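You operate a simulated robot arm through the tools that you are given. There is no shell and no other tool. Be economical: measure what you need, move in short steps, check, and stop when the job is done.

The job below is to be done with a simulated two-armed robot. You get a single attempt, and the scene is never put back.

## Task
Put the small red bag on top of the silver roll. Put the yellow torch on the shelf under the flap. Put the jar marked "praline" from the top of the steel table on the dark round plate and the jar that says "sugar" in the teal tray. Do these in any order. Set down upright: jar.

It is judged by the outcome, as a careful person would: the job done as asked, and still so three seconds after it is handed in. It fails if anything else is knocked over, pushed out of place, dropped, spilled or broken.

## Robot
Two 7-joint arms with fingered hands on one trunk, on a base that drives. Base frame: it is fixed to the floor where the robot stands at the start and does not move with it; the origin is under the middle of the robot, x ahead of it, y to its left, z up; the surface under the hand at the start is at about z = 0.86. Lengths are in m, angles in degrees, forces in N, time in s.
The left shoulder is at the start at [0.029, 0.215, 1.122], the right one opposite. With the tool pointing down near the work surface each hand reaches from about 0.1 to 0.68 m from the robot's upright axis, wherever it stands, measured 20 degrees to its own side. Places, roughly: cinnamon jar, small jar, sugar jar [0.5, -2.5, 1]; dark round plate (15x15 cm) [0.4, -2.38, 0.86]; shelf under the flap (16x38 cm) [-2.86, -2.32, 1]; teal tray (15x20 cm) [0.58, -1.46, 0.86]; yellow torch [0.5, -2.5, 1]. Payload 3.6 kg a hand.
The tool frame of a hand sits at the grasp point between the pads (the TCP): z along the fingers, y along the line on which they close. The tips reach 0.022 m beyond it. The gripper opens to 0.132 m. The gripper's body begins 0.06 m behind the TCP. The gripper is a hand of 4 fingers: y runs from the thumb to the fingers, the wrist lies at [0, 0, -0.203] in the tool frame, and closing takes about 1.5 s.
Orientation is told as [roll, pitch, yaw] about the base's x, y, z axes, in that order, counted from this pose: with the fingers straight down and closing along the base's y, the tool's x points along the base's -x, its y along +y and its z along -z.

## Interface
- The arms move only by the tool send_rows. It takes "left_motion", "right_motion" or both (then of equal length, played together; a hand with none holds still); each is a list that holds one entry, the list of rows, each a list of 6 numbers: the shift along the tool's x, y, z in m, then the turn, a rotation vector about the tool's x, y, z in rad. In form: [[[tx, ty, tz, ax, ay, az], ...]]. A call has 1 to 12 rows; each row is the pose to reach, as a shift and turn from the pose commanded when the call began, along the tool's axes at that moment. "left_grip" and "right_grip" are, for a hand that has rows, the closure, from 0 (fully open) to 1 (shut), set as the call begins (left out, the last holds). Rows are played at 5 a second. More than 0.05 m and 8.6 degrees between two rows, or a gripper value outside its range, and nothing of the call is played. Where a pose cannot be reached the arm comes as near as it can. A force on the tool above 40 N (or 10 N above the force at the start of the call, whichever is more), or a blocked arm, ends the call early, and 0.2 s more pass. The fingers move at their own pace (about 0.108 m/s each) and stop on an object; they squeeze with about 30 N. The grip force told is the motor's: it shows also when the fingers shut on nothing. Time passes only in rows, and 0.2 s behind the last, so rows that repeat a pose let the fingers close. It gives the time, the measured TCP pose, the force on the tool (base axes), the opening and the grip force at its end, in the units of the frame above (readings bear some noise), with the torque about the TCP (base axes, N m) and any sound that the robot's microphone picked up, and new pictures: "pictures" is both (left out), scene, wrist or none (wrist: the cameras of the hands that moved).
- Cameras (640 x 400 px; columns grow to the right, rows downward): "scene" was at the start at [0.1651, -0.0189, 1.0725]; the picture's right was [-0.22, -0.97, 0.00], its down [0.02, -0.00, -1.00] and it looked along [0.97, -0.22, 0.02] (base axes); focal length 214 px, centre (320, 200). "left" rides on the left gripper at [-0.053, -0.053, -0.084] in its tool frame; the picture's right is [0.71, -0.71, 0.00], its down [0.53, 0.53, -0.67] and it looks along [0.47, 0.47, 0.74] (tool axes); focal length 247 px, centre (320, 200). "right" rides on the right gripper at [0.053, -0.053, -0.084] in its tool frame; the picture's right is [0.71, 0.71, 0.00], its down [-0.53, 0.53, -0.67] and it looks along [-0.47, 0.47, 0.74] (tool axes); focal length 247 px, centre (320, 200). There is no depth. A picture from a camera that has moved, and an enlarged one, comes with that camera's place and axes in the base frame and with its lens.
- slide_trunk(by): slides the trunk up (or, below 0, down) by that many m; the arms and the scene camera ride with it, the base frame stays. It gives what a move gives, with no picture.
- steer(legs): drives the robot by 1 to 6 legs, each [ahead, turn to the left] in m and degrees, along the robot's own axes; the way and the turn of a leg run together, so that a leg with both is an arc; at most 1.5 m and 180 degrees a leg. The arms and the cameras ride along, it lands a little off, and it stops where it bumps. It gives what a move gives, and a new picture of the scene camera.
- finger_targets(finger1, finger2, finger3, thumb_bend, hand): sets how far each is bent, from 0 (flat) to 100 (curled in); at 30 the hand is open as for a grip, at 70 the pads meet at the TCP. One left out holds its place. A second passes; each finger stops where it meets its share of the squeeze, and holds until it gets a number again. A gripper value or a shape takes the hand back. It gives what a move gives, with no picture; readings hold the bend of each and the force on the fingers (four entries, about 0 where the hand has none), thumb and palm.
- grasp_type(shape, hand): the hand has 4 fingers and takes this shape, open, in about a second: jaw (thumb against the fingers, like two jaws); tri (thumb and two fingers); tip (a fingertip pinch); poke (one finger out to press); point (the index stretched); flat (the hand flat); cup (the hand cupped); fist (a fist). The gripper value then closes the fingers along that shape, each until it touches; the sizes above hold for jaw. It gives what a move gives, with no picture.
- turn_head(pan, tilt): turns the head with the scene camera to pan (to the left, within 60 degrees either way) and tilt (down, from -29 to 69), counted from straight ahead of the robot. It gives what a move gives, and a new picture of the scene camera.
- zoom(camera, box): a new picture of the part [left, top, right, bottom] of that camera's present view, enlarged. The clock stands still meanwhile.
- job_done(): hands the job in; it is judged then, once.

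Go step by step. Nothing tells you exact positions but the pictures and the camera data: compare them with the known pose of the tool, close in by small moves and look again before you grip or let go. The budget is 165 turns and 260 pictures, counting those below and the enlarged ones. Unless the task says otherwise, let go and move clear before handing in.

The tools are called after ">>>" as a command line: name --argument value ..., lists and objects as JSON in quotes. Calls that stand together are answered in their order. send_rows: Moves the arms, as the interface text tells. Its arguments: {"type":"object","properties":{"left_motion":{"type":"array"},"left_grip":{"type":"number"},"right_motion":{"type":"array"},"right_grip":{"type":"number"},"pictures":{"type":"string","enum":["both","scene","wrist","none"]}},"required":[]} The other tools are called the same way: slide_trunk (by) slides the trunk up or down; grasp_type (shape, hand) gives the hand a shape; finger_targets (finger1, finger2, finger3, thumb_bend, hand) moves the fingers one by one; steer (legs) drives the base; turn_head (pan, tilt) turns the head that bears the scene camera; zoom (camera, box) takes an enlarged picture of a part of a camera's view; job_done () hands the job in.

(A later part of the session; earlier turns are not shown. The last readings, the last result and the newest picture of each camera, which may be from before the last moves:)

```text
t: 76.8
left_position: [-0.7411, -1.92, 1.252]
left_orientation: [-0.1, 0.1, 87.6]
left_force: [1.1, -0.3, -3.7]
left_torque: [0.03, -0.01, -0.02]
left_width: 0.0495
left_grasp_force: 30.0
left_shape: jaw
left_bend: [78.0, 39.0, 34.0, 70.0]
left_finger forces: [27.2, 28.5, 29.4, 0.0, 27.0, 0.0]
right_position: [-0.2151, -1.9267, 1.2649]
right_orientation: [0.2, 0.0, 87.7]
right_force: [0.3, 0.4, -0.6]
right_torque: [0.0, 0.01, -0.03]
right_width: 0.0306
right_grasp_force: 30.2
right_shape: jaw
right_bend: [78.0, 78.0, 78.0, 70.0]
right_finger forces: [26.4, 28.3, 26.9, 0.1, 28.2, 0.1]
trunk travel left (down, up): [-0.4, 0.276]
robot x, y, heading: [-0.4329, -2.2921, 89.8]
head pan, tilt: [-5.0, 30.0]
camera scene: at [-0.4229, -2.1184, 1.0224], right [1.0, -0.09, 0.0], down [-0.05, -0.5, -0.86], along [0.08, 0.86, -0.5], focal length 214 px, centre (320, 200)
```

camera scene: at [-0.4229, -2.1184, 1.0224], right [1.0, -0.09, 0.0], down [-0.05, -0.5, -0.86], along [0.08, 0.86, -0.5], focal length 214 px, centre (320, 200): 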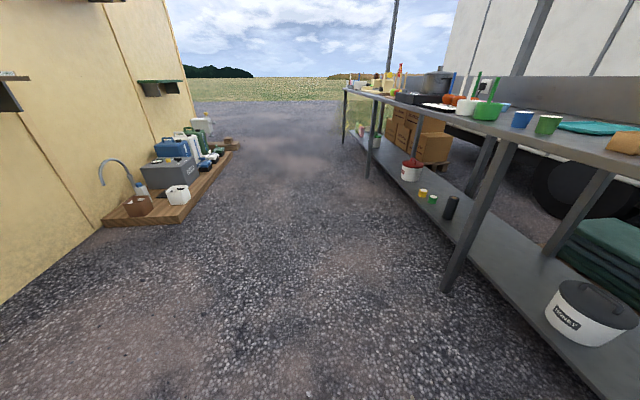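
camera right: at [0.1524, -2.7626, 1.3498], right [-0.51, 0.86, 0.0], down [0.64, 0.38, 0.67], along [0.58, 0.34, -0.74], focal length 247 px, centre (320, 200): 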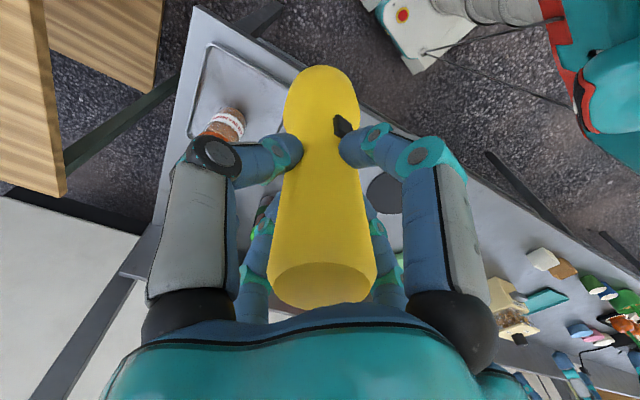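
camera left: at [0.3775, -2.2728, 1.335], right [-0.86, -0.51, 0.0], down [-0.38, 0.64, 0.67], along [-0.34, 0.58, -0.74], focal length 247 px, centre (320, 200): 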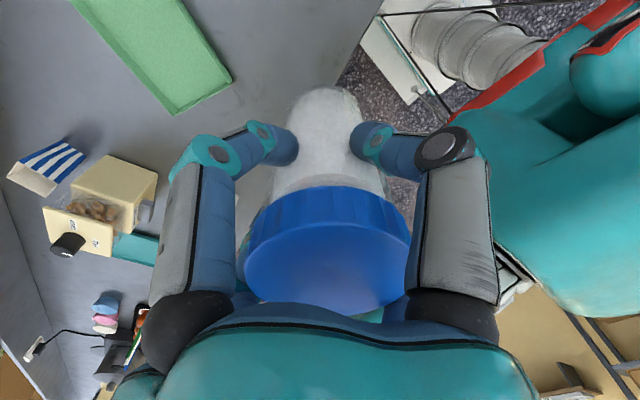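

Now I'm heading along the aisle. I'll drive 0.65 m, then turn right in pieces to face the counter.

>>> steer --legs '[[0.65, 0], [0, -30], [0, -30], [0, -30]]'

>>> turn_head --pan 10 --tilt 25

```text
t: 84.3
left_position: [-0.1561, -1.2355, 1.2532]
left_orientation: [0.0, 0.1, 13.4]
left_force: [0.4, 0.0, -3.1]
left_torque: [0.02, -0.02, -0.01]
left_width: 0.0491
left_grasp_force: 29.7
left_shape: jaw
left_bend: [78.0, 39.0, 34.0, 70.0]
left_finger forces: [26.5, 28.5, 30.0, 0.0, 29.1, 0.0]
right_position: [-0.0169, -1.7439, 1.2657]
right_orientation: [0.3, 0.0, 13.7]
right_force: [0.3, -1.8, -0.6]
right_torque: [0.05, 0.0, -0.01]
right_width: 0.0308
right_grasp_force: 30.4
right_shape: jaw
right_bend: [78.0, 78.0, 78.0, 70.0]
right_finger forces: [26.9, 27.9, 28.1, 0.1, 28.8, 0.0]
trunk travel left (down, up): [-0.4, 0.276]
robot x, y, heading: [-0.4458, -1.5807, 14.1]
head pan, tilt: [-5.0, 30.0]
stopped in leg 4: the robot was blocked; the commanded pose is now the measured one
camera scene: at [-0.2755, -1.5485, 1.0223], right [0.15, -0.99, 0.0], down [-0.5, -0.07, -0.86], along [0.85, 0.13, -0.5], focal length 214 px, centre (320, 200)
```

scene: 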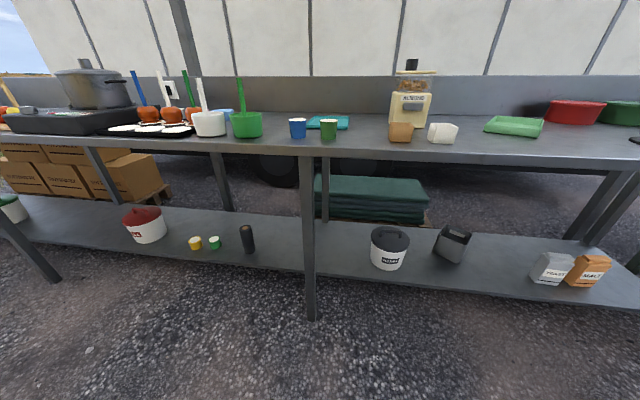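

```text
t: 85.1
left_position: [-0.1569, -1.2328, 1.253]
left_orientation: [-0.1, 0.1, 13.6]
left_force: [0.4, 0.1, -3.1]
left_torque: [-0.01, -0.02, 0.0]
left_width: 0.049
left_grasp_force: 30.0
left_shape: jaw
left_bend: [78.0, 39.0, 34.0, 70.0]
left_finger forces: [26.6, 28.6, 29.9, 0.0, 28.9, 0.1]
right_position: [-0.0187, -1.7398, 1.2677]
right_orientation: [0.1, -0.2, 13.9]
right_force: [-0.7, 0.0, -2.2]
right_torque: [0.01, 0.01, -0.02]
right_width: 0.0306
right_grasp_force: 29.8
right_shape: jaw
right_bend: [78.0, 78.0, 78.0, 70.0]
right_finger forces: [26.8, 28.0, 28.1, 0.1, 28.6, 0.1]
trunk travel left (down, up): [-0.4, 0.276]
robot x, y, heading: [-0.4406, -1.5756, 13.6]
head pan, tilt: [10.0, 25.0]
camera scene: at [-0.2821, -1.5225, 1.0305], right [0.4, -0.92, 0.0], down [-0.39, -0.17, -0.91], along [0.83, 0.36, -0.42], focal length 214 px, centre (320, 200)
```

scene: 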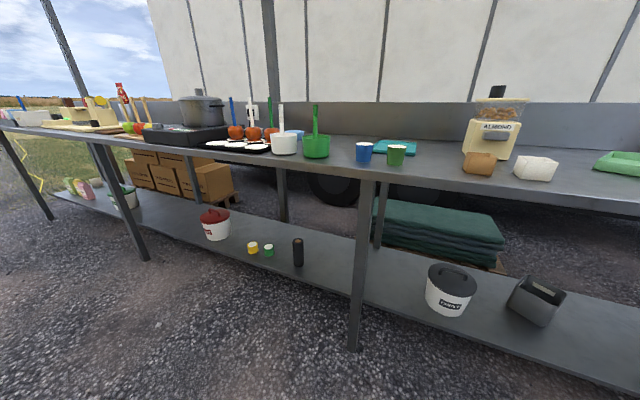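

I can see the teal tray behind the blue and green cups. I'll turn right a bit more and then approach.

>>> steer --legs '[[0, -18], [0.4, 0]]'

>>> turn_head --pan 15 --tilt 30

```text
t: 88.6
left_position: [0.339, -1.3643, 1.252]
left_orientation: [-0.1, 0.1, -4.4]
left_force: [0.2, -0.2, -3.5]
left_torque: [0.0, 0.0, 0.0]
left_width: 0.0491
left_grasp_force: 30.4
left_shape: jaw
left_bend: [78.0, 39.0, 34.0, 70.0]
left_finger forces: [26.3, 28.5, 30.1, 0.1, 28.8, 0.1]
right_position: [0.3137, -1.8909, 1.2662]
right_orientation: [0.1, 0.0, -3.9]
right_force: [-0.2, 0.9, -1.9]
right_torque: [0.0, 0.05, 0.0]
right_width: 0.0309
right_grasp_force: 30.5
right_shape: jaw
right_bend: [78.0, 78.0, 78.0, 70.0]
right_finger forces: [26.6, 27.9, 27.9, 0.0, 28.6, 0.1]
trunk travel left (down, up): [-0.4, 0.276]
robot x, y, heading: [-0.0457, -1.609, -4.1]
head pan, tilt: [10.0, 25.0]
camera scene: at [0.1294, -1.6043, 1.0304], right [0.1, -0.99, 0.0], down [-0.42, -0.04, -0.91], along [0.9, 0.09, -0.42], focal length 214 px, centre (320, 200)
```

scene: 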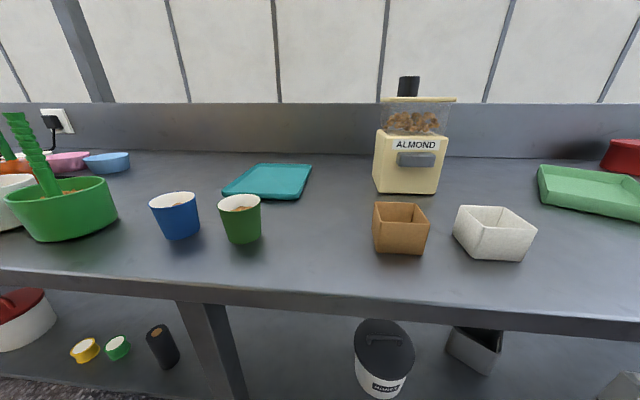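

```text
t: 89.3
left_position: [0.3383, -1.3646, 1.253]
left_orientation: [-0.1, 0.1, -4.3]
left_force: [0.0, -0.5, -3.2]
left_torque: [-0.02, -0.02, 0.01]
left_width: 0.0491
left_grasp_force: 29.9
left_shape: jaw
left_bend: [78.0, 39.0, 34.0, 70.0]
left_finger forces: [26.2, 28.5, 30.2, 0.0, 28.7, 0.1]
right_position: [0.312, -1.8903, 1.2674]
right_orientation: [0.1, -0.1, -4.0]
right_force: [-0.3, -0.2, -2.1]
right_torque: [0.0, 0.01, -0.02]
right_width: 0.0306
right_grasp_force: 30.5
right_shape: jaw
right_bend: [78.0, 78.0, 78.0, 70.0]
right_finger forces: [26.6, 28.0, 28.0, 0.1, 28.5, 0.1]
trunk travel left (down, up): [-0.4, 0.276]
robot x, y, heading: [-0.0402, -1.6085, -4.0]
head pan, tilt: [15.0, 30.0]
camera scene: at [0.1257, -1.5966, 1.0226], right [0.19, -0.98, 0.0], down [-0.49, -0.1, -0.87], along [0.85, 0.16, -0.5], focal length 214 px, centre (320, 200)
```

scene: 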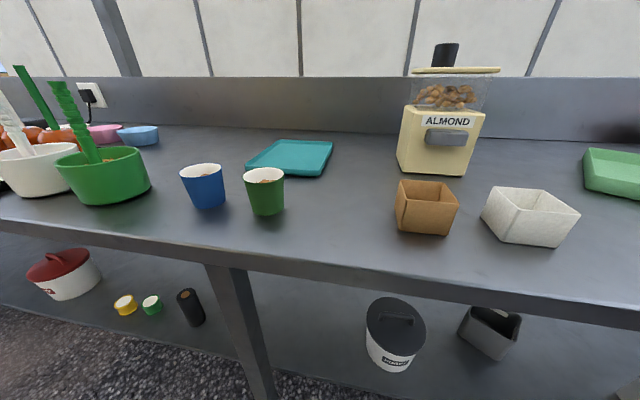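

The teal tray is centred near [0.58, -1.455], clear behind the cups. I'll bring the sugar jar over it, descending as I extend.

>>> send_rows --left_motion '[[[-0.025, -0.008, 0.01, 0, 0, 0], [-0.05, -0.016, 0.03, 0, 0, 0], [-0.075, -0.024, 0.05, 0, 0, 0], [-0.1, -0.032, 0.07, 0, 0, 0], [-0.125, -0.04, 0.09, 0, 0, 0], [-0.15, -0.048, 0.11, 0, 0, 0], [-0.175, -0.056, 0.13, 0, 0, 0], [-0.2, -0.064, 0.15, 0, 0, 0], [-0.22, -0.07, 0.165, 0, 0, 0], [-0.233, -0.073, 0.17, 0, 0, 0], [-0.233, -0.073, 0.17, 0, 0, 0]]]'

```text
t: 91.7
left_position: [0.5631, -1.456, 1.0826]
left_orientation: [-0.2, 0.1, -4.3]
left_force: [0.6, 0.5, -2.7]
left_torque: [-0.04, -0.01, -0.01]
left_width: 0.0494
left_grasp_force: 29.3
left_shape: jaw
left_bend: [78.0, 39.0, 34.0, 70.0]
left_finger forces: [26.3, 28.4, 30.1, 0.0, 28.4, 0.0]
right_position: [0.3126, -1.89, 1.2672]
right_orientation: [0.0, 0.0, -4.0]
right_force: [-0.3, -0.1, -1.7]
right_torque: [0.03, -0.01, 0.0]
right_width: 0.0307
right_grasp_force: 29.7
right_shape: jaw
right_bend: [78.0, 78.0, 78.0, 70.0]
right_finger forces: [26.6, 27.9, 28.0, 0.0, 28.6, 0.0]
trunk travel left (down, up): [-0.4, 0.276]
robot x, y, heading: [-0.037, -1.6093, -3.9]
head pan, tilt: [15.0, 30.0]
camera scene: at [0.126, -1.5965, 1.0225], right [0.19, -0.98, 0.0], down [-0.49, -0.1, -0.87], along [0.85, 0.17, -0.5], focal length 214 px, centre (320, 200)
camera left: at [0.6138, -1.5131, 1.1671], right [-0.76, -0.65, 0.0], down [-0.48, 0.57, 0.67], along [-0.44, 0.51, -0.74], focal length 247 px, centre (320, 200)
```

scene: 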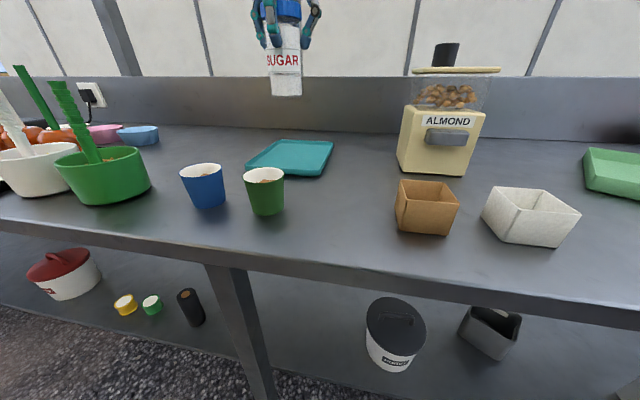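
left: 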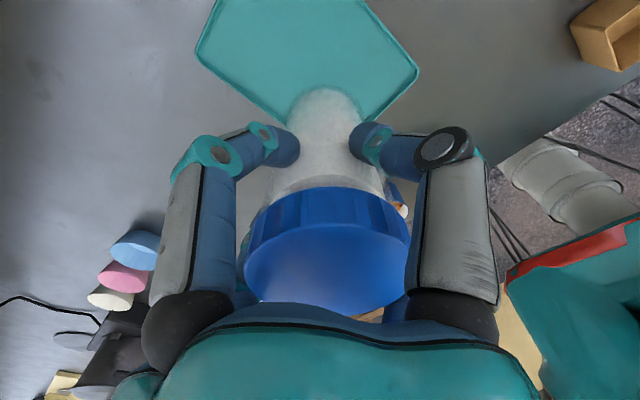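

The jar is above the tray, about 2–3 cm toward me from its centre. I'll shift forward 1.8 cm and lower to just above the tray floor.

>>> send_rows --left_motion '[[[-0.009, 0, 0.02, 0, 0, 0], [-0.018, 0, 0.045, 0, 0, 0], [-0.018, 0, 0.07, 0, 0, 0], [-0.018, 0, 0.095, 0, 0, 0], [-0.018, 0, 0.108, 0, 0, 0], [-0.018, 0, 0.108, 0, 0, 0]]]'

>>> zoom --camera "scene" --box '[220, 80, 360, 200]'

```text
t: 93.1
left_position: [0.5827, -1.4571, 0.9753]
left_orientation: [-0.1, 0.1, -4.3]
left_force: [0.2, 0.0, -2.0]
left_torque: [-0.03, -0.02, -0.02]
left_width: 0.0491
left_grasp_force: 29.4
left_shape: jaw
left_bend: [78.0, 39.0, 34.0, 70.0]
left_finger forces: [26.3, 28.3, 30.1, 0.0, 28.5, 0.0]
right_position: [0.3131, -1.8899, 1.2665]
right_orientation: [0.0, -0.2, -4.0]
right_force: [0.5, -0.6, -2.0]
right_torque: [-0.03, 0.03, -0.03]
right_width: 0.0307
right_grasp_force: 29.9
right_shape: jaw
right_bend: [78.0, 78.0, 78.0, 70.0]
right_finger forces: [26.6, 28.0, 28.0, 0.1, 28.5, 0.0]
trunk travel left (down, up): [-0.4, 0.276]
robot x, y, heading: [-0.0366, -1.6111, -4.2]
head pan, tilt: [15.0, 30.0]
camera scene: at [0.1261, -1.5967, 1.0225], right [0.19, -0.98, 0.0], down [-0.49, -0.1, -0.87], along [0.85, 0.17, -0.5], focal length 214 px, centre (320, 200)
camera left: at [0.6322, -1.5146, 1.0594], right [-0.76, -0.65, 0.0], down [-0.48, 0.56, 0.67], along [-0.44, 0.5, -0.74], focal length 247 px, centre (320, 200)
```

scene: 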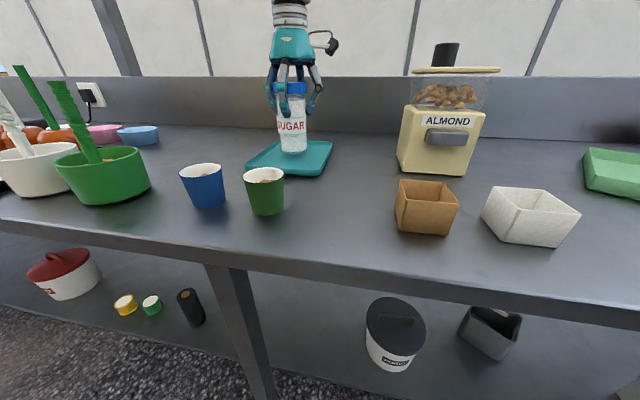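
left: 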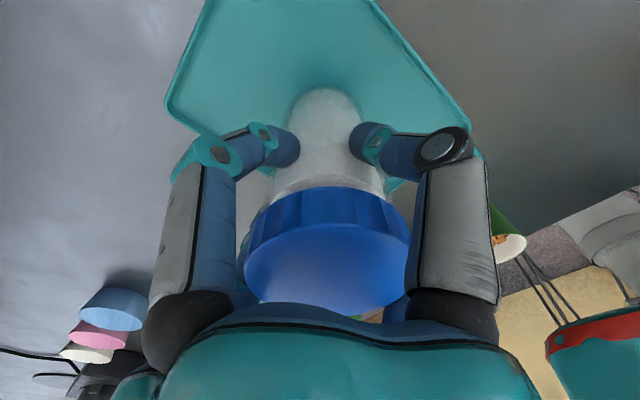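

```text
3.33 times, centred on (290, 140) of scene
camera zoom: at [0.1261, -1.5967, 1.0225], right [0.19, -0.98, 0.0], down [-0.49, -0.1, -0.87], along [0.85, 0.17, -0.5], focal length 715 px, centre (420, 400)
```

zoom: 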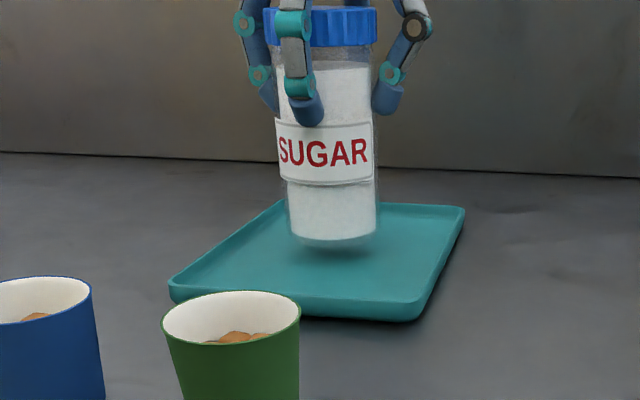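

The jar is well inside the tray with about 1 cm to go. I'll lower gently until the weight comes off.

>>> send_rows --left_motion '[[[0, 0, 0.004, 0, 0, 0], [0, 0, 0.008, 0, 0, 0], [0, 0, 0.01, 0, 0, 0], [0, 0, 0.01, 0, 0, 0]]]' --pictures "none"

>>> zoom --camera "scene" --box '[220, 80, 360, 200]'

```text
t: 94.1
left_position: [0.5818, -1.4579, 0.9645]
left_orientation: [-0.1, 0.1, -4.4]
left_force: [0.7, -0.2, -3.7]
left_torque: [0.0, -0.02, 0.03]
left_width: 0.049
left_grasp_force: 30.0
left_shape: jaw
left_bend: [78.0, 39.0, 34.0, 70.0]
left_finger forces: [26.2, 28.3, 30.2, 0.1, 28.4, 0.1]
right_position: [0.3136, -1.8907, 1.267]
right_orientation: [0.1, -0.1, -4.0]
right_force: [0.2, -0.1, -2.0]
right_torque: [-0.02, 0.01, 0.02]
right_width: 0.0305
right_grasp_force: 29.6
right_shape: jaw
right_bend: [78.0, 78.0, 78.0, 70.0]
right_finger forces: [26.5, 28.0, 28.1, 0.1, 28.5, 0.0]
trunk travel left (down, up): [-0.4, 0.276]
robot x, y, heading: [-0.0408, -1.6119, -4.1]
head pan, tilt: [15.0, 30.0]
```

```text
3.33 times, centred on (290, 140) of scene
camera zoom: at [0.1261, -1.5967, 1.0225], right [0.19, -0.98, 0.0], down [-0.49, -0.1, -0.87], along [0.85, 0.17, -0.5], focal length 715 px, centre (420, 400)
```

zoom: 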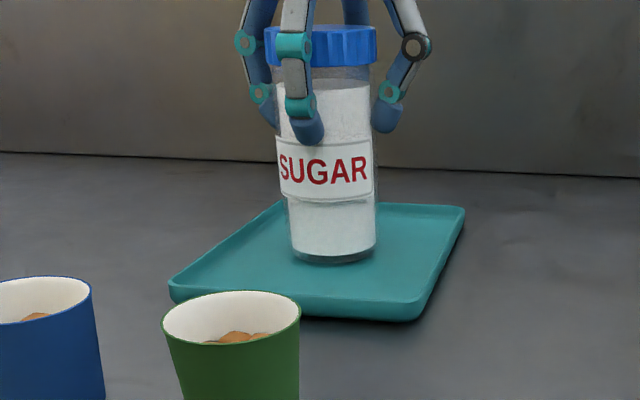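

Nearly down. I'll take two more millimetre steps to make contact.

>>> send_rows --left_motion '[[[0, 0, 0.0015, 0, 0, 0], [0, 0, 0.003, 0, 0, 0], [0, 0, 0.003, 0, 0, 0]]]' --pictures "none"

```text
t: 94.9
left_position: [0.5826, -1.4553, 0.9623]
left_orientation: [-0.1, 0.1, -4.2]
left_force: [0.8, -0.2, -2.7]
left_torque: [0.01, -0.03, 0.0]
left_width: 0.0491
left_grasp_force: 30.0
left_shape: jaw
left_bend: [78.0, 39.0, 34.0, 70.0]
left_finger forces: [26.3, 28.4, 30.1, 0.0, 28.6, 0.1]
right_position: [0.3134, -1.8902, 1.2672]
right_orientation: [0.1, -0.1, -4.0]
right_force: [-0.5, 0.4, -2.1]
right_torque: [0.01, 0.01, 0.02]
right_width: 0.0306
right_grasp_force: 29.9
right_shape: jaw
right_bend: [78.0, 78.0, 78.0, 70.0]
right_finger forces: [26.6, 28.1, 28.0, 0.0, 28.4, 0.0]
trunk travel left (down, up): [-0.4, 0.276]
robot x, y, heading: [-0.0377, -1.6089, -3.8]
head pan, tilt: [15.0, 30.0]
```

>>> send_rows --left_motion '[[[0, 0, 0.0015, 0, 0, 0], [0, 0, 0.003, 0, 0, 0], [0, 0, 0.003, 0, 0, 0]]]' --pictures "none"

>>> zoom --camera "scene" --box '[220, 80, 360, 200]'

```text
t: 95.7
left_position: [0.5824, -1.4575, 0.9608]
left_orientation: [-0.3, -0.1, -4.3]
left_force: [1.6, 0.8, 10.2]
left_torque: [0.04, 0.14, 0.0]
left_width: 0.0494
left_grasp_force: 30.0
left_shape: jaw
left_bend: [79.0, 39.0, 34.0, 70.0]
left_finger forces: [26.9, 28.7, 29.7, 0.1, 29.3, 0.0]
right_position: [0.3128, -1.8913, 1.2668]
right_orientation: [0.1, -0.2, -4.0]
right_force: [0.8, -0.1, -2.6]
right_torque: [-0.01, -0.01, -0.01]
right_width: 0.0305
right_grasp_force: 30.3
right_shape: jaw
right_bend: [78.0, 78.0, 78.0, 70.0]
right_finger forces: [26.7, 28.0, 28.1, 0.0, 28.5, 0.0]
trunk travel left (down, up): [-0.4, 0.276]
robot x, y, heading: [-0.0407, -1.6081, -4.0]
head pan, tilt: [15.0, 30.0]
```

```text
3.33 times, centred on (290, 140) of scene
camera zoom: at [0.1253, -1.5969, 1.0228], right [0.19, -0.98, 0.0], down [-0.49, -0.1, -0.87], along [0.85, 0.17, -0.5], focal length 715 px, centre (420, 400)
```

zoom: 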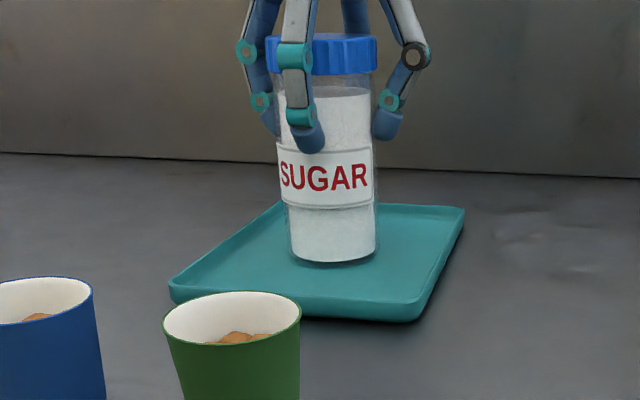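

Contact made (about 12 N). I'll back off 1 mm and open.

>>> send_rows --left_motion '[[[0, 0, -0.001, 0, 0, 0], [0, 0, -0.001, 0, 0, 0], [0, 0, -0.001, 0, 0, 0], [0, 0, -0.001, 0, 0, 0], [0, 0, -0.001, 0, 0, 0], [0, 0, -0.001, 0, 0, 0]]]' --left_grip 0

```text
t: 97.1
left_position: [0.582, -1.4556, 0.9594]
left_orientation: [-0.2, 0.1, -4.3]
left_force: [-0.3, 0.5, 0.0]
left_torque: [-0.03, 0.0, -0.01]
left_width: 0.1318
left_grasp_force: 0.0
left_shape: jaw
left_bend: [30.0, 30.0, 30.0, 30.0]
left_finger forces: [0.0, 0.1, 0.0, 0.1, 0.0, 0.0]
right_position: [0.3139, -1.8904, 1.2682]
right_orientation: [0.0, -0.1, -4.0]
right_force: [0.2, 0.1, -0.9]
right_torque: [0.0, 0.03, -0.03]
right_width: 0.0306
right_grasp_force: 29.7
right_shape: jaw
right_bend: [78.0, 78.0, 78.0, 70.0]
right_finger forces: [26.6, 28.0, 28.0, 0.0, 28.6, 0.0]
trunk travel left (down, up): [-0.4, 0.276]
robot x, y, heading: [-0.04, -1.6084, -4.3]
head pan, tilt: [15.0, 30.0]
camera scene: at [0.1259, -1.5967, 1.0225], right [0.19, -0.98, 0.0], down [-0.49, -0.1, -0.87], along [0.85, 0.17, -0.5], focal length 214 px, centre (320, 200)
camera left: at [0.6321, -1.5138, 1.0441], right [-0.76, -0.65, 0.0], down [-0.48, 0.56, 0.67], along [-0.44, 0.5, -0.74], focal length 247 px, centre (320, 200)
```

scene: 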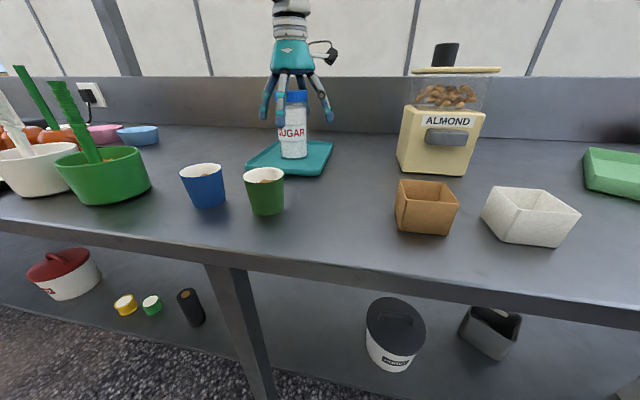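
left: 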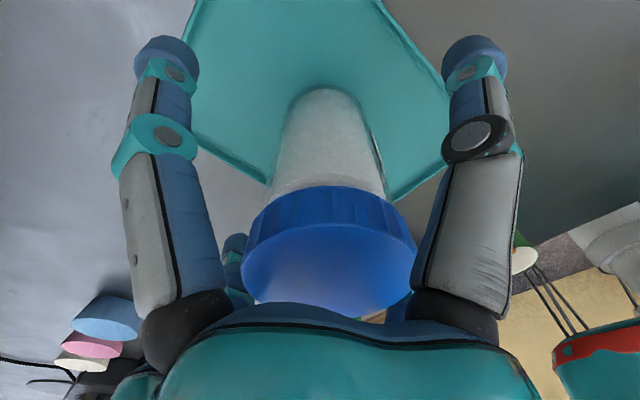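

The sugar jar stands in the tray. I'll raise the left hand and retract it along the way it came.

>>> send_rows --left_motion '[[[0, 0, -0.04, 0, 0, 0], [0, 0, -0.08, 0, 0, 0], [0.005, 0, -0.115, 0, 0, 0], [0.025, 0.0, -0.135, 0, 0, 0], [0.06, 0.015, -0.16, 0, 0, 0], [0.09, 0.025, -0.18, 0, 0, 0], [0.12, 0.035, -0.2, 0, 0, 0], [0.15, 0.045, -0.22, 0, 0, 0], [0.18, 0.055, -0.24, 0, 0, 0], [0.21, 0.065, -0.26, 0, 0, 0], [0.24, 0.073, -0.28, 0, 0, 0]]]'

```text
t: 99.5
left_position: [0.3472, -1.3659, 1.2391]
left_orientation: [-0.1, 0.1, -4.3]
left_force: [-0.3, 0.1, 0.2]
left_torque: [-0.02, -0.03, 0.0]
left_width: 0.132
left_grasp_force: 0.0
left_shape: jaw
left_bend: [30.0, 30.0, 30.0, 30.0]
left_finger forces: [0.0, 0.0, 0.0, 0.0, 0.0, 0.0]
right_position: [0.3116, -1.8904, 1.2701]
right_orientation: [0.1, -0.2, -4.1]
right_force: [-0.1, -0.2, -1.3]
right_torque: [0.04, -0.02, 0.0]
right_width: 0.0305
right_grasp_force: 30.3
right_shape: jaw
right_bend: [78.0, 78.0, 78.0, 70.0]
right_finger forces: [26.5, 28.0, 28.0, 0.0, 28.4, 0.0]
trunk travel left (down, up): [-0.4, 0.276]
robot x, y, heading: [-0.0398, -1.6094, -4.1]
head pan, tilt: [15.0, 30.0]
camera scene: at [0.1247, -1.5966, 1.0228], right [0.19, -0.98, 0.0], down [-0.49, -0.1, -0.87], along [0.85, 0.17, -0.5], focal length 214 px, centre (320, 200)
camera left: at [0.3973, -1.4229, 1.3244], right [-0.76, -0.65, 0.0], down [-0.48, 0.57, 0.67], along [-0.44, 0.51, -0.74], focal length 247 px, centre (320, 200)
```

scene: 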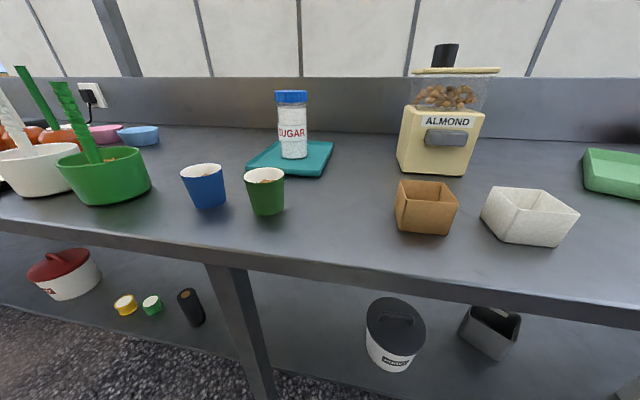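
left: 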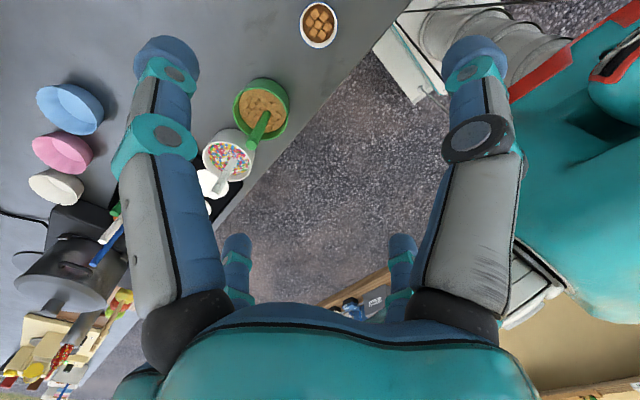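

Sugar is done. Next I deliver the torch: back off, turn around toward the wall shelf, and look.

>>> steer --legs '[[-0.4, 0], [0, -40], [0, -40], [0, -40], [0, -36]]'

>>> turn_head --pan 0 --tilt 10

```text
t: 105.2
left_position: [-0.0624, -1.8332, 1.2418]
left_orientation: [0.0, 0.1, -68.9]
left_force: [-0.8, 0.5, 0.9]
left_torque: [0.03, -0.03, 0.02]
left_width: 0.1319
left_grasp_force: 0.1
left_shape: jaw
left_bend: [30.0, 30.0, 30.0, 30.0]
left_finger forces: [0.0, 0.0, 0.0, 0.0, 0.0, 0.0]
right_position: [-0.5518, -2.0244, 1.2685]
right_orientation: [0.3, -0.1, -68.9]
right_force: [-1.4, -0.5, -1.5]
right_torque: [-0.02, -0.03, -0.04]
right_width: 0.0309
right_grasp_force: 29.8
right_shape: jaw
right_bend: [78.0, 78.0, 78.0, 70.0]
right_finger forces: [26.7, 28.4, 28.3, 0.0, 29.2, 0.1]
trunk travel left (down, up): [-0.4, 0.276]
robot x, y, heading: [-0.4045, -1.564, -70.7]
head pan, tilt: [15.0, 30.0]
stopped in leg 3: the robot was blocked; the commanded pose is now the measured one
camera scene: at [-0.3286, -1.7111, 1.0225], right [-0.83, -0.56, 0.0], down [-0.28, 0.41, -0.87], along [0.49, -0.71, -0.5], focal length 214 px, centre (320, 200)
```

scene: 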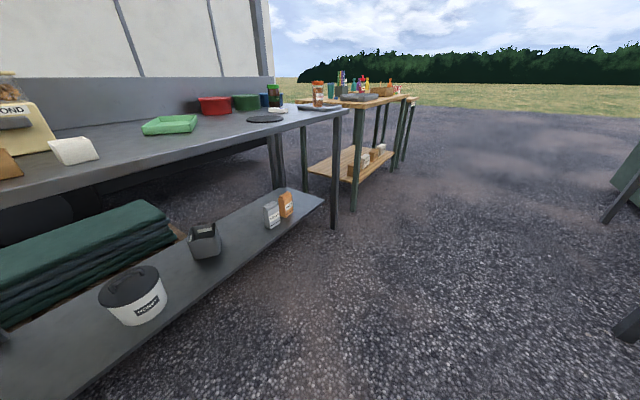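

```text
t: 106.0
left_position: [-0.0593, -1.8309, 1.2399]
left_orientation: [-0.2, 0.1, -68.9]
left_force: [0.3, 0.5, 0.5]
left_torque: [0.01, -0.04, -0.01]
left_width: 0.1321
left_grasp_force: 0.1
left_shape: jaw
left_bend: [30.0, 30.0, 30.0, 30.0]
left_finger forces: [0.1, 0.0, 0.0, 0.0, 0.1, 0.0]
right_position: [-0.5497, -2.0219, 1.2693]
right_orientation: [0.1, -0.1, -68.7]
right_force: [0.0, -0.2, -2.2]
right_torque: [0.0, 0.0, 0.01]
right_width: 0.0307
right_grasp_force: 30.3
right_shape: jaw
right_bend: [78.0, 78.0, 78.0, 70.0]
right_finger forces: [26.7, 28.5, 28.2, 0.0, 29.2, 0.0]
trunk travel left (down, up): [-0.4, 0.276]
robot x, y, heading: [-0.4008, -1.5611, -70.6]
head pan, tilt: [0.0, 10.0]
camera scene: at [-0.347, -1.723, 1.0548], right [-0.94, -0.33, 0.0], down [-0.06, 0.17, -0.98], along [0.33, -0.93, -0.18], focal length 214 px, centre (320, 200)
```

scene: 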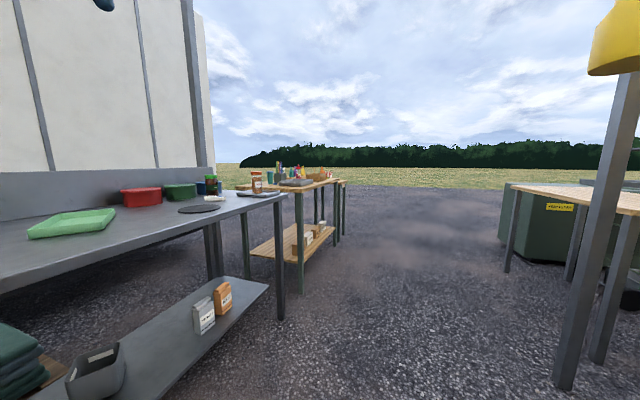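

I'll continue the turn toward the wall.

>>> steer --legs '[[0, -30], [0, -30], [0, -24]]'

```text
t: 109.4
left_position: [-0.4455, -1.9967, 1.2432]
left_orientation: [-0.1, 0.0, -126.4]
left_force: [0.3, -0.8, 0.9]
left_torque: [0.01, -0.06, -0.02]
left_width: 0.132
left_grasp_force: 0.0
left_shape: jaw
left_bend: [30.0, 30.0, 30.0, 30.0]
left_finger forces: [0.0, 0.0, 0.0, 0.0, 0.0, 0.0]
right_position: [-0.8702, -1.6871, 1.2688]
right_orientation: [0.2, -0.2, -126.2]
right_force: [-0.2, -0.3, -1.8]
right_torque: [0.01, -0.05, 0.0]
right_width: 0.0308
right_grasp_force: 29.8
right_shape: jaw
right_bend: [78.0, 78.0, 78.0, 70.0]
right_finger forces: [26.3, 28.5, 28.0, 0.0, 29.3, 0.0]
trunk travel left (down, up): [-0.4, 0.276]
robot x, y, heading: [-0.3698, -1.5877, -129.8]
head pan, tilt: [0.0, 10.0]
stopped in leg 2: the robot was blocked; the commanded pose is now the measured one
camera scene: at [-0.479, -1.7169, 1.0548], right [-0.77, 0.64, 0.0], down [0.11, 0.13, -0.98], along [-0.63, -0.76, -0.17], focal length 214 px, centre (320, 200)
```

scene: 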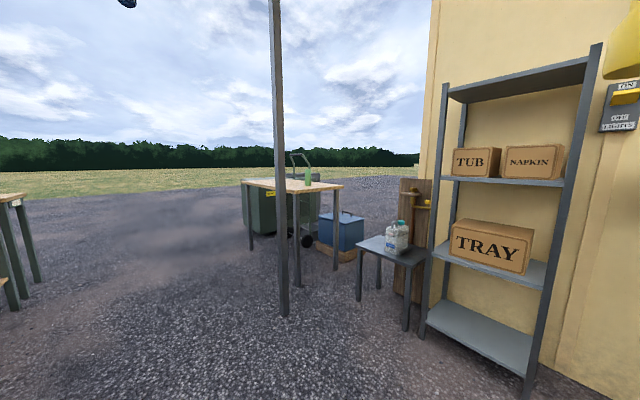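

The target shelf at [-2.86, -2.32] seems to lie around the hut's corner, since the wall here is near x≈-2.1. I'll look around more, including upward for the flap.

>>> turn_head --pan -20 --tilt -20

>>> zoom --camera "right" --box '[0, 0, 640, 400]'

```text
t: 110.3
left_position: [-0.4422, -1.999, 1.2417]
left_orientation: [-0.3, 0.0, -126.3]
left_force: [-0.6, -0.5, -0.3]
left_torque: [-0.06, -0.02, 0.02]
left_width: 0.1319
left_grasp_force: 0.1
left_shape: jaw
left_bend: [30.0, 30.0, 30.0, 30.0]
left_finger forces: [0.0, 0.0, 0.0, 0.0, 0.0, 0.0]
right_position: [-0.8674, -1.6876, 1.2695]
right_orientation: [0.2, -0.1, -126.1]
right_force: [-0.2, 0.6, -1.8]
right_torque: [0.0, 0.01, 0.02]
right_width: 0.0307
right_grasp_force: 30.4
right_shape: jaw
right_bend: [78.0, 78.0, 78.0, 70.0]
right_finger forces: [26.2, 28.5, 28.2, 0.1, 29.2, 0.0]
trunk travel left (down, up): [-0.4, 0.276]
robot x, y, heading: [-0.3664, -1.5868, -129.8]
head pan, tilt: [-20.0, -20.0]
camera scene: at [-0.4834, -1.6848, 1.1001], right [-0.5, 0.86, 0.0], down [-0.29, -0.17, -0.94], along [-0.81, -0.47, 0.34], focal length 214 px, centre (320, 200)
```

scene: 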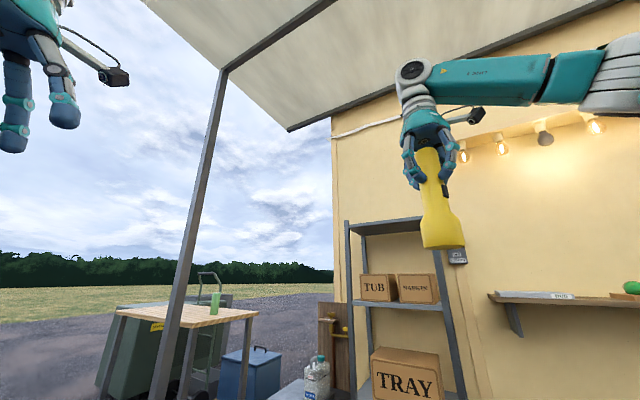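

```text
1.00 times, centred on (320, 200) of right (not enlarged: the box is as wide or as high as the picture)
camera zoom: at [-0.8804, -1.6152, 1.3543], right [0.99, 0.15, 0.0], down [0.11, -0.73, 0.67], along [0.1, -0.66, -0.74], focal length 247 px, centre (320, 200)
```

zoom: 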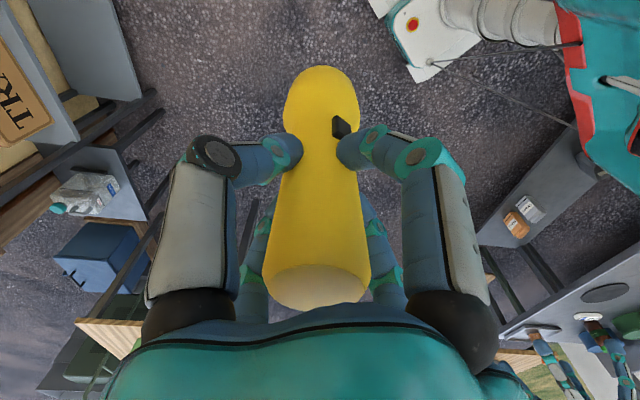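

The shelf must be on the hut's south side, around the corner, and the gap beside the small table looks too narrow. I'll drive south along the aisle and look west from there.

>>> steer --legs '[[0, 37], [1.4, 0]]'

>>> turn_head --pan -60 --tilt 12

```text
t: 119.2
left_position: [-0.2288, -3.3829, 1.2409]
left_orientation: [-0.2, 0.0, -88.4]
left_force: [-0.7, 0.2, 0.6]
left_torque: [0.0, -0.02, 0.0]
left_width: 0.1319
left_grasp_force: 0.1
left_shape: jaw
left_bend: [30.0, 30.0, 30.0, 30.0]
left_finger forces: [0.0, 0.1, 0.0, 0.0, 0.0, 0.0]
right_position: [-0.7545, -3.3985, 1.2698]
right_orientation: [0.1, -0.1, -88.3]
right_force: [0.4, 0.8, -1.5]
right_torque: [0.02, 0.01, 0.0]
right_width: 0.0304
right_grasp_force: 30.0
right_shape: jaw
right_bend: [78.0, 78.0, 78.0, 70.0]
right_finger forces: [26.1, 28.1, 28.0, 0.1, 29.0, 0.0]
trunk travel left (down, up): [-0.4, 0.276]
robot x, y, heading: [-0.4225, -3.0167, -91.8]
head pan, tilt: [-20.0, -20.0]
camera scene: at [-0.4552, -3.1599, 1.1002], right [-0.93, 0.37, 0.0], down [-0.13, -0.32, -0.94], along [-0.35, -0.87, 0.34], focal length 214 px, centre (320, 200)
```

scene: 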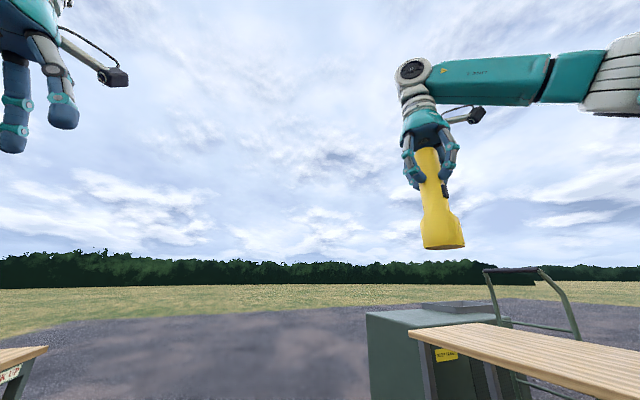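

```text
t: 120.3
left_position: [-0.2301, -3.3832, 1.2423]
left_orientation: [-0.1, -0.1, -88.4]
left_force: [0.4, 0.2, -0.3]
left_torque: [0.0, 0.02, -0.01]
left_width: 0.132
left_grasp_force: 0.0
left_shape: jaw
left_bend: [30.0, 30.0, 30.0, 30.0]
left_finger forces: [0.0, 0.0, 0.0, 0.0, 0.0, 0.0]
right_position: [-0.7554, -3.3976, 1.2691]
right_orientation: [0.0, -0.1, -88.3]
right_force: [0.1, -0.5, -2.1]
right_torque: [-0.01, -0.02, 0.0]
right_width: 0.0304
right_grasp_force: 29.8
right_shape: jaw
right_bend: [78.0, 78.0, 78.0, 70.0]
right_finger forces: [26.1, 28.1, 28.0, 0.0, 29.0, 0.1]
trunk travel left (down, up): [-0.4, 0.276]
robot x, y, heading: [-0.4256, -3.012, -91.6]
head pan, tilt: [-60.0, 12.0]
camera scene: at [-0.5091, -3.1333, 1.0518], right [-0.47, 0.88, 0.0], down [0.18, 0.1, -0.98], along [-0.86, -0.46, -0.21], focal length 214 px, centre (320, 200)
```

scene: 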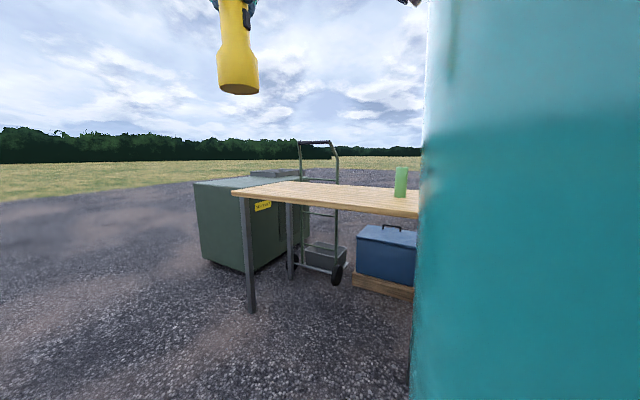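

My own arm blocks the view. I'll turn to face west.

>>> steer --legs '[[0, -35], [0, -30]]'

>>> turn_head --pan 0 --tilt 10

```text
t: 123.5
left_position: [-0.6282, -3.3815, 1.2429]
left_orientation: [-0.1, 0.0, -145.0]
left_force: [-0.2, -0.3, -0.3]
left_torque: [-0.05, -0.02, 0.01]
left_width: 0.1319
left_grasp_force: 0.1
left_shape: jaw
left_bend: [30.0, 30.0, 30.0, 30.0]
left_finger forces: [0.0, 0.1, 0.1, 0.0, 0.0, 0.0]
right_position: [-0.9305, -2.9512, 1.2696]
right_orientation: [0.2, 0.0, -144.9]
right_force: [-0.1, 0.9, -1.9]
right_torque: [0.01, -0.03, 0.0]
right_width: 0.0307
right_grasp_force: 30.2
right_shape: jaw
right_bend: [79.0, 78.0, 78.0, 70.0]
right_finger forces: [26.4, 28.1, 28.7, 0.1, 29.4, 0.0]
trunk travel left (down, up): [-0.4, 0.276]
robot x, y, heading: [-0.4031, -3.0504, -150.1]
head pan, tilt: [-60.0, 12.0]
stopped in leg 2: the robot was blocked; the commanded pose is now the measured one
camera scene: at [-0.5507, -3.0392, 1.0514], right [0.5, 0.87, 0.0], down [0.18, -0.11, -0.98], along [-0.85, 0.49, -0.21], focal length 214 px, centre (320, 200)
```

scene: 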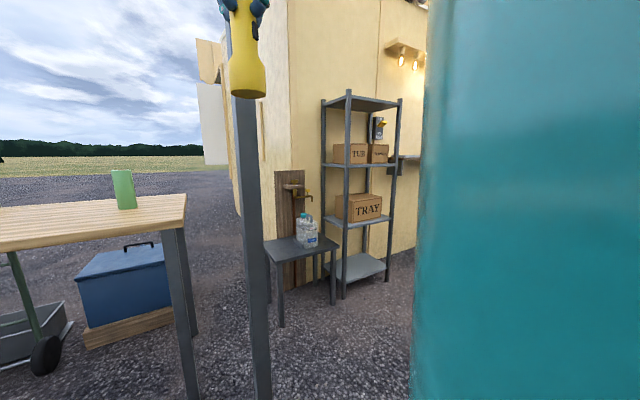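

```text
t: 124.8
left_position: [-0.6261, -3.3847, 1.2429]
left_orientation: [-0.2, 0.0, -144.9]
left_force: [0.2, 0.2, -0.9]
left_torque: [-0.02, -0.01, -0.01]
left_width: 0.1319
left_grasp_force: 0.0
left_shape: jaw
left_bend: [30.0, 30.0, 30.0, 30.0]
left_finger forces: [0.0, 0.0, 0.0, 0.0, 0.0, 0.1]
right_position: [-0.929, -2.9545, 1.2712]
right_orientation: [0.1, -0.1, -144.7]
right_force: [0.9, -0.3, -2.1]
right_torque: [-0.04, -0.05, -0.03]
right_width: 0.0307
right_grasp_force: 30.1
right_shape: jaw
right_bend: [79.0, 78.0, 78.0, 70.0]
right_finger forces: [26.4, 28.1, 28.5, 0.0, 29.4, 0.0]
trunk travel left (down, up): [-0.4, 0.276]
robot x, y, heading: [-0.4023, -3.0473, -150.0]
head pan, tilt: [0.0, 10.0]
camera scene: at [-0.5492, -3.1336, 1.0549], right [-0.5, 0.87, 0.0], down [0.15, 0.09, -0.98], along [-0.85, -0.49, -0.17], focal length 214 px, centre (320, 200)
```

scene: 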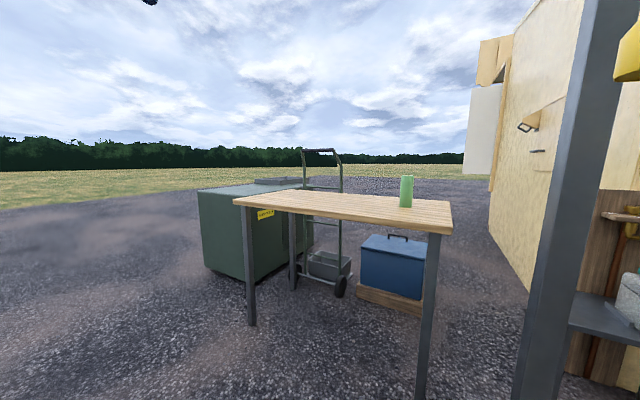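

I can see the hut's south wall with a flap sticking out on it. I'll zoom in.

>>> zoom --camera "scene" --box '[440, 20, 600, 300]'

>>> turn_head --pan -30 --tilt 5

```text
1.43 times, centred on (520, 160) of scene
camera zoom: at [-0.5492, -3.1336, 1.0549], right [-0.5, 0.87, 0.0], down [0.15, 0.09, -0.98], along [-0.85, -0.49, -0.17], focal length 306 px, centre (34, 257)
```

zoom: 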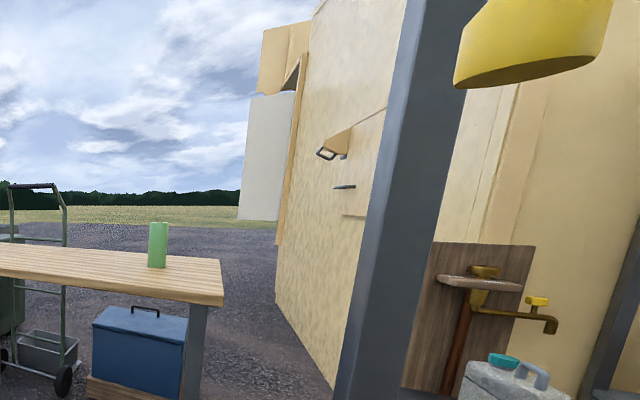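

```text
t: 125.8
left_position: [-0.6269, -3.3827, 1.2426]
left_orientation: [-0.3, -0.1, -144.8]
left_force: [-0.1, -0.9, 0.1]
left_torque: [0.05, 0.01, -0.01]
left_width: 0.132
left_grasp_force: 0.1
left_shape: jaw
left_bend: [30.0, 30.0, 30.0, 30.0]
left_finger forces: [0.0, 0.1, 0.1, 0.0, 0.0, 0.0]
right_position: [-0.9283, -2.9534, 1.2704]
right_orientation: [0.0, -0.1, -144.7]
right_force: [0.2, 0.6, -1.9]
right_torque: [-0.01, -0.05, -0.03]
right_width: 0.0309
right_grasp_force: 30.1
right_shape: jaw
right_bend: [79.0, 78.0, 78.0, 70.0]
right_finger forces: [26.4, 28.0, 28.5, 0.1, 29.4, 0.0]
trunk travel left (down, up): [-0.4, 0.276]
robot x, y, heading: [-0.4022, -3.0462, -149.9]
head pan, tilt: [-30.0, 5.0]
camera scene: at [-0.5604, -3.0873, 1.063], right [0.0, 1.0, 0.0], down [0.09, 0.0, -1.0], along [-1.0, 0.0, -0.09], focal length 214 px, centre (320, 200)
```

scene: 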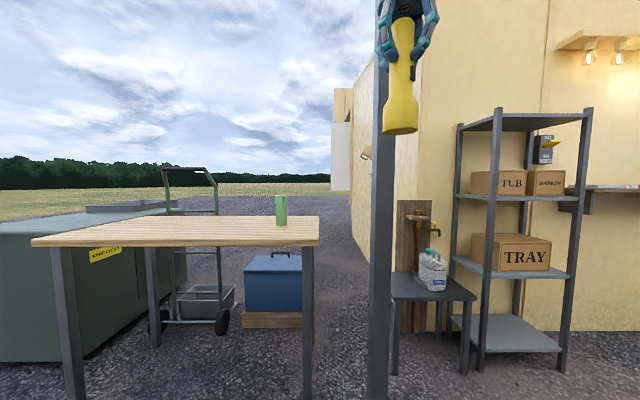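

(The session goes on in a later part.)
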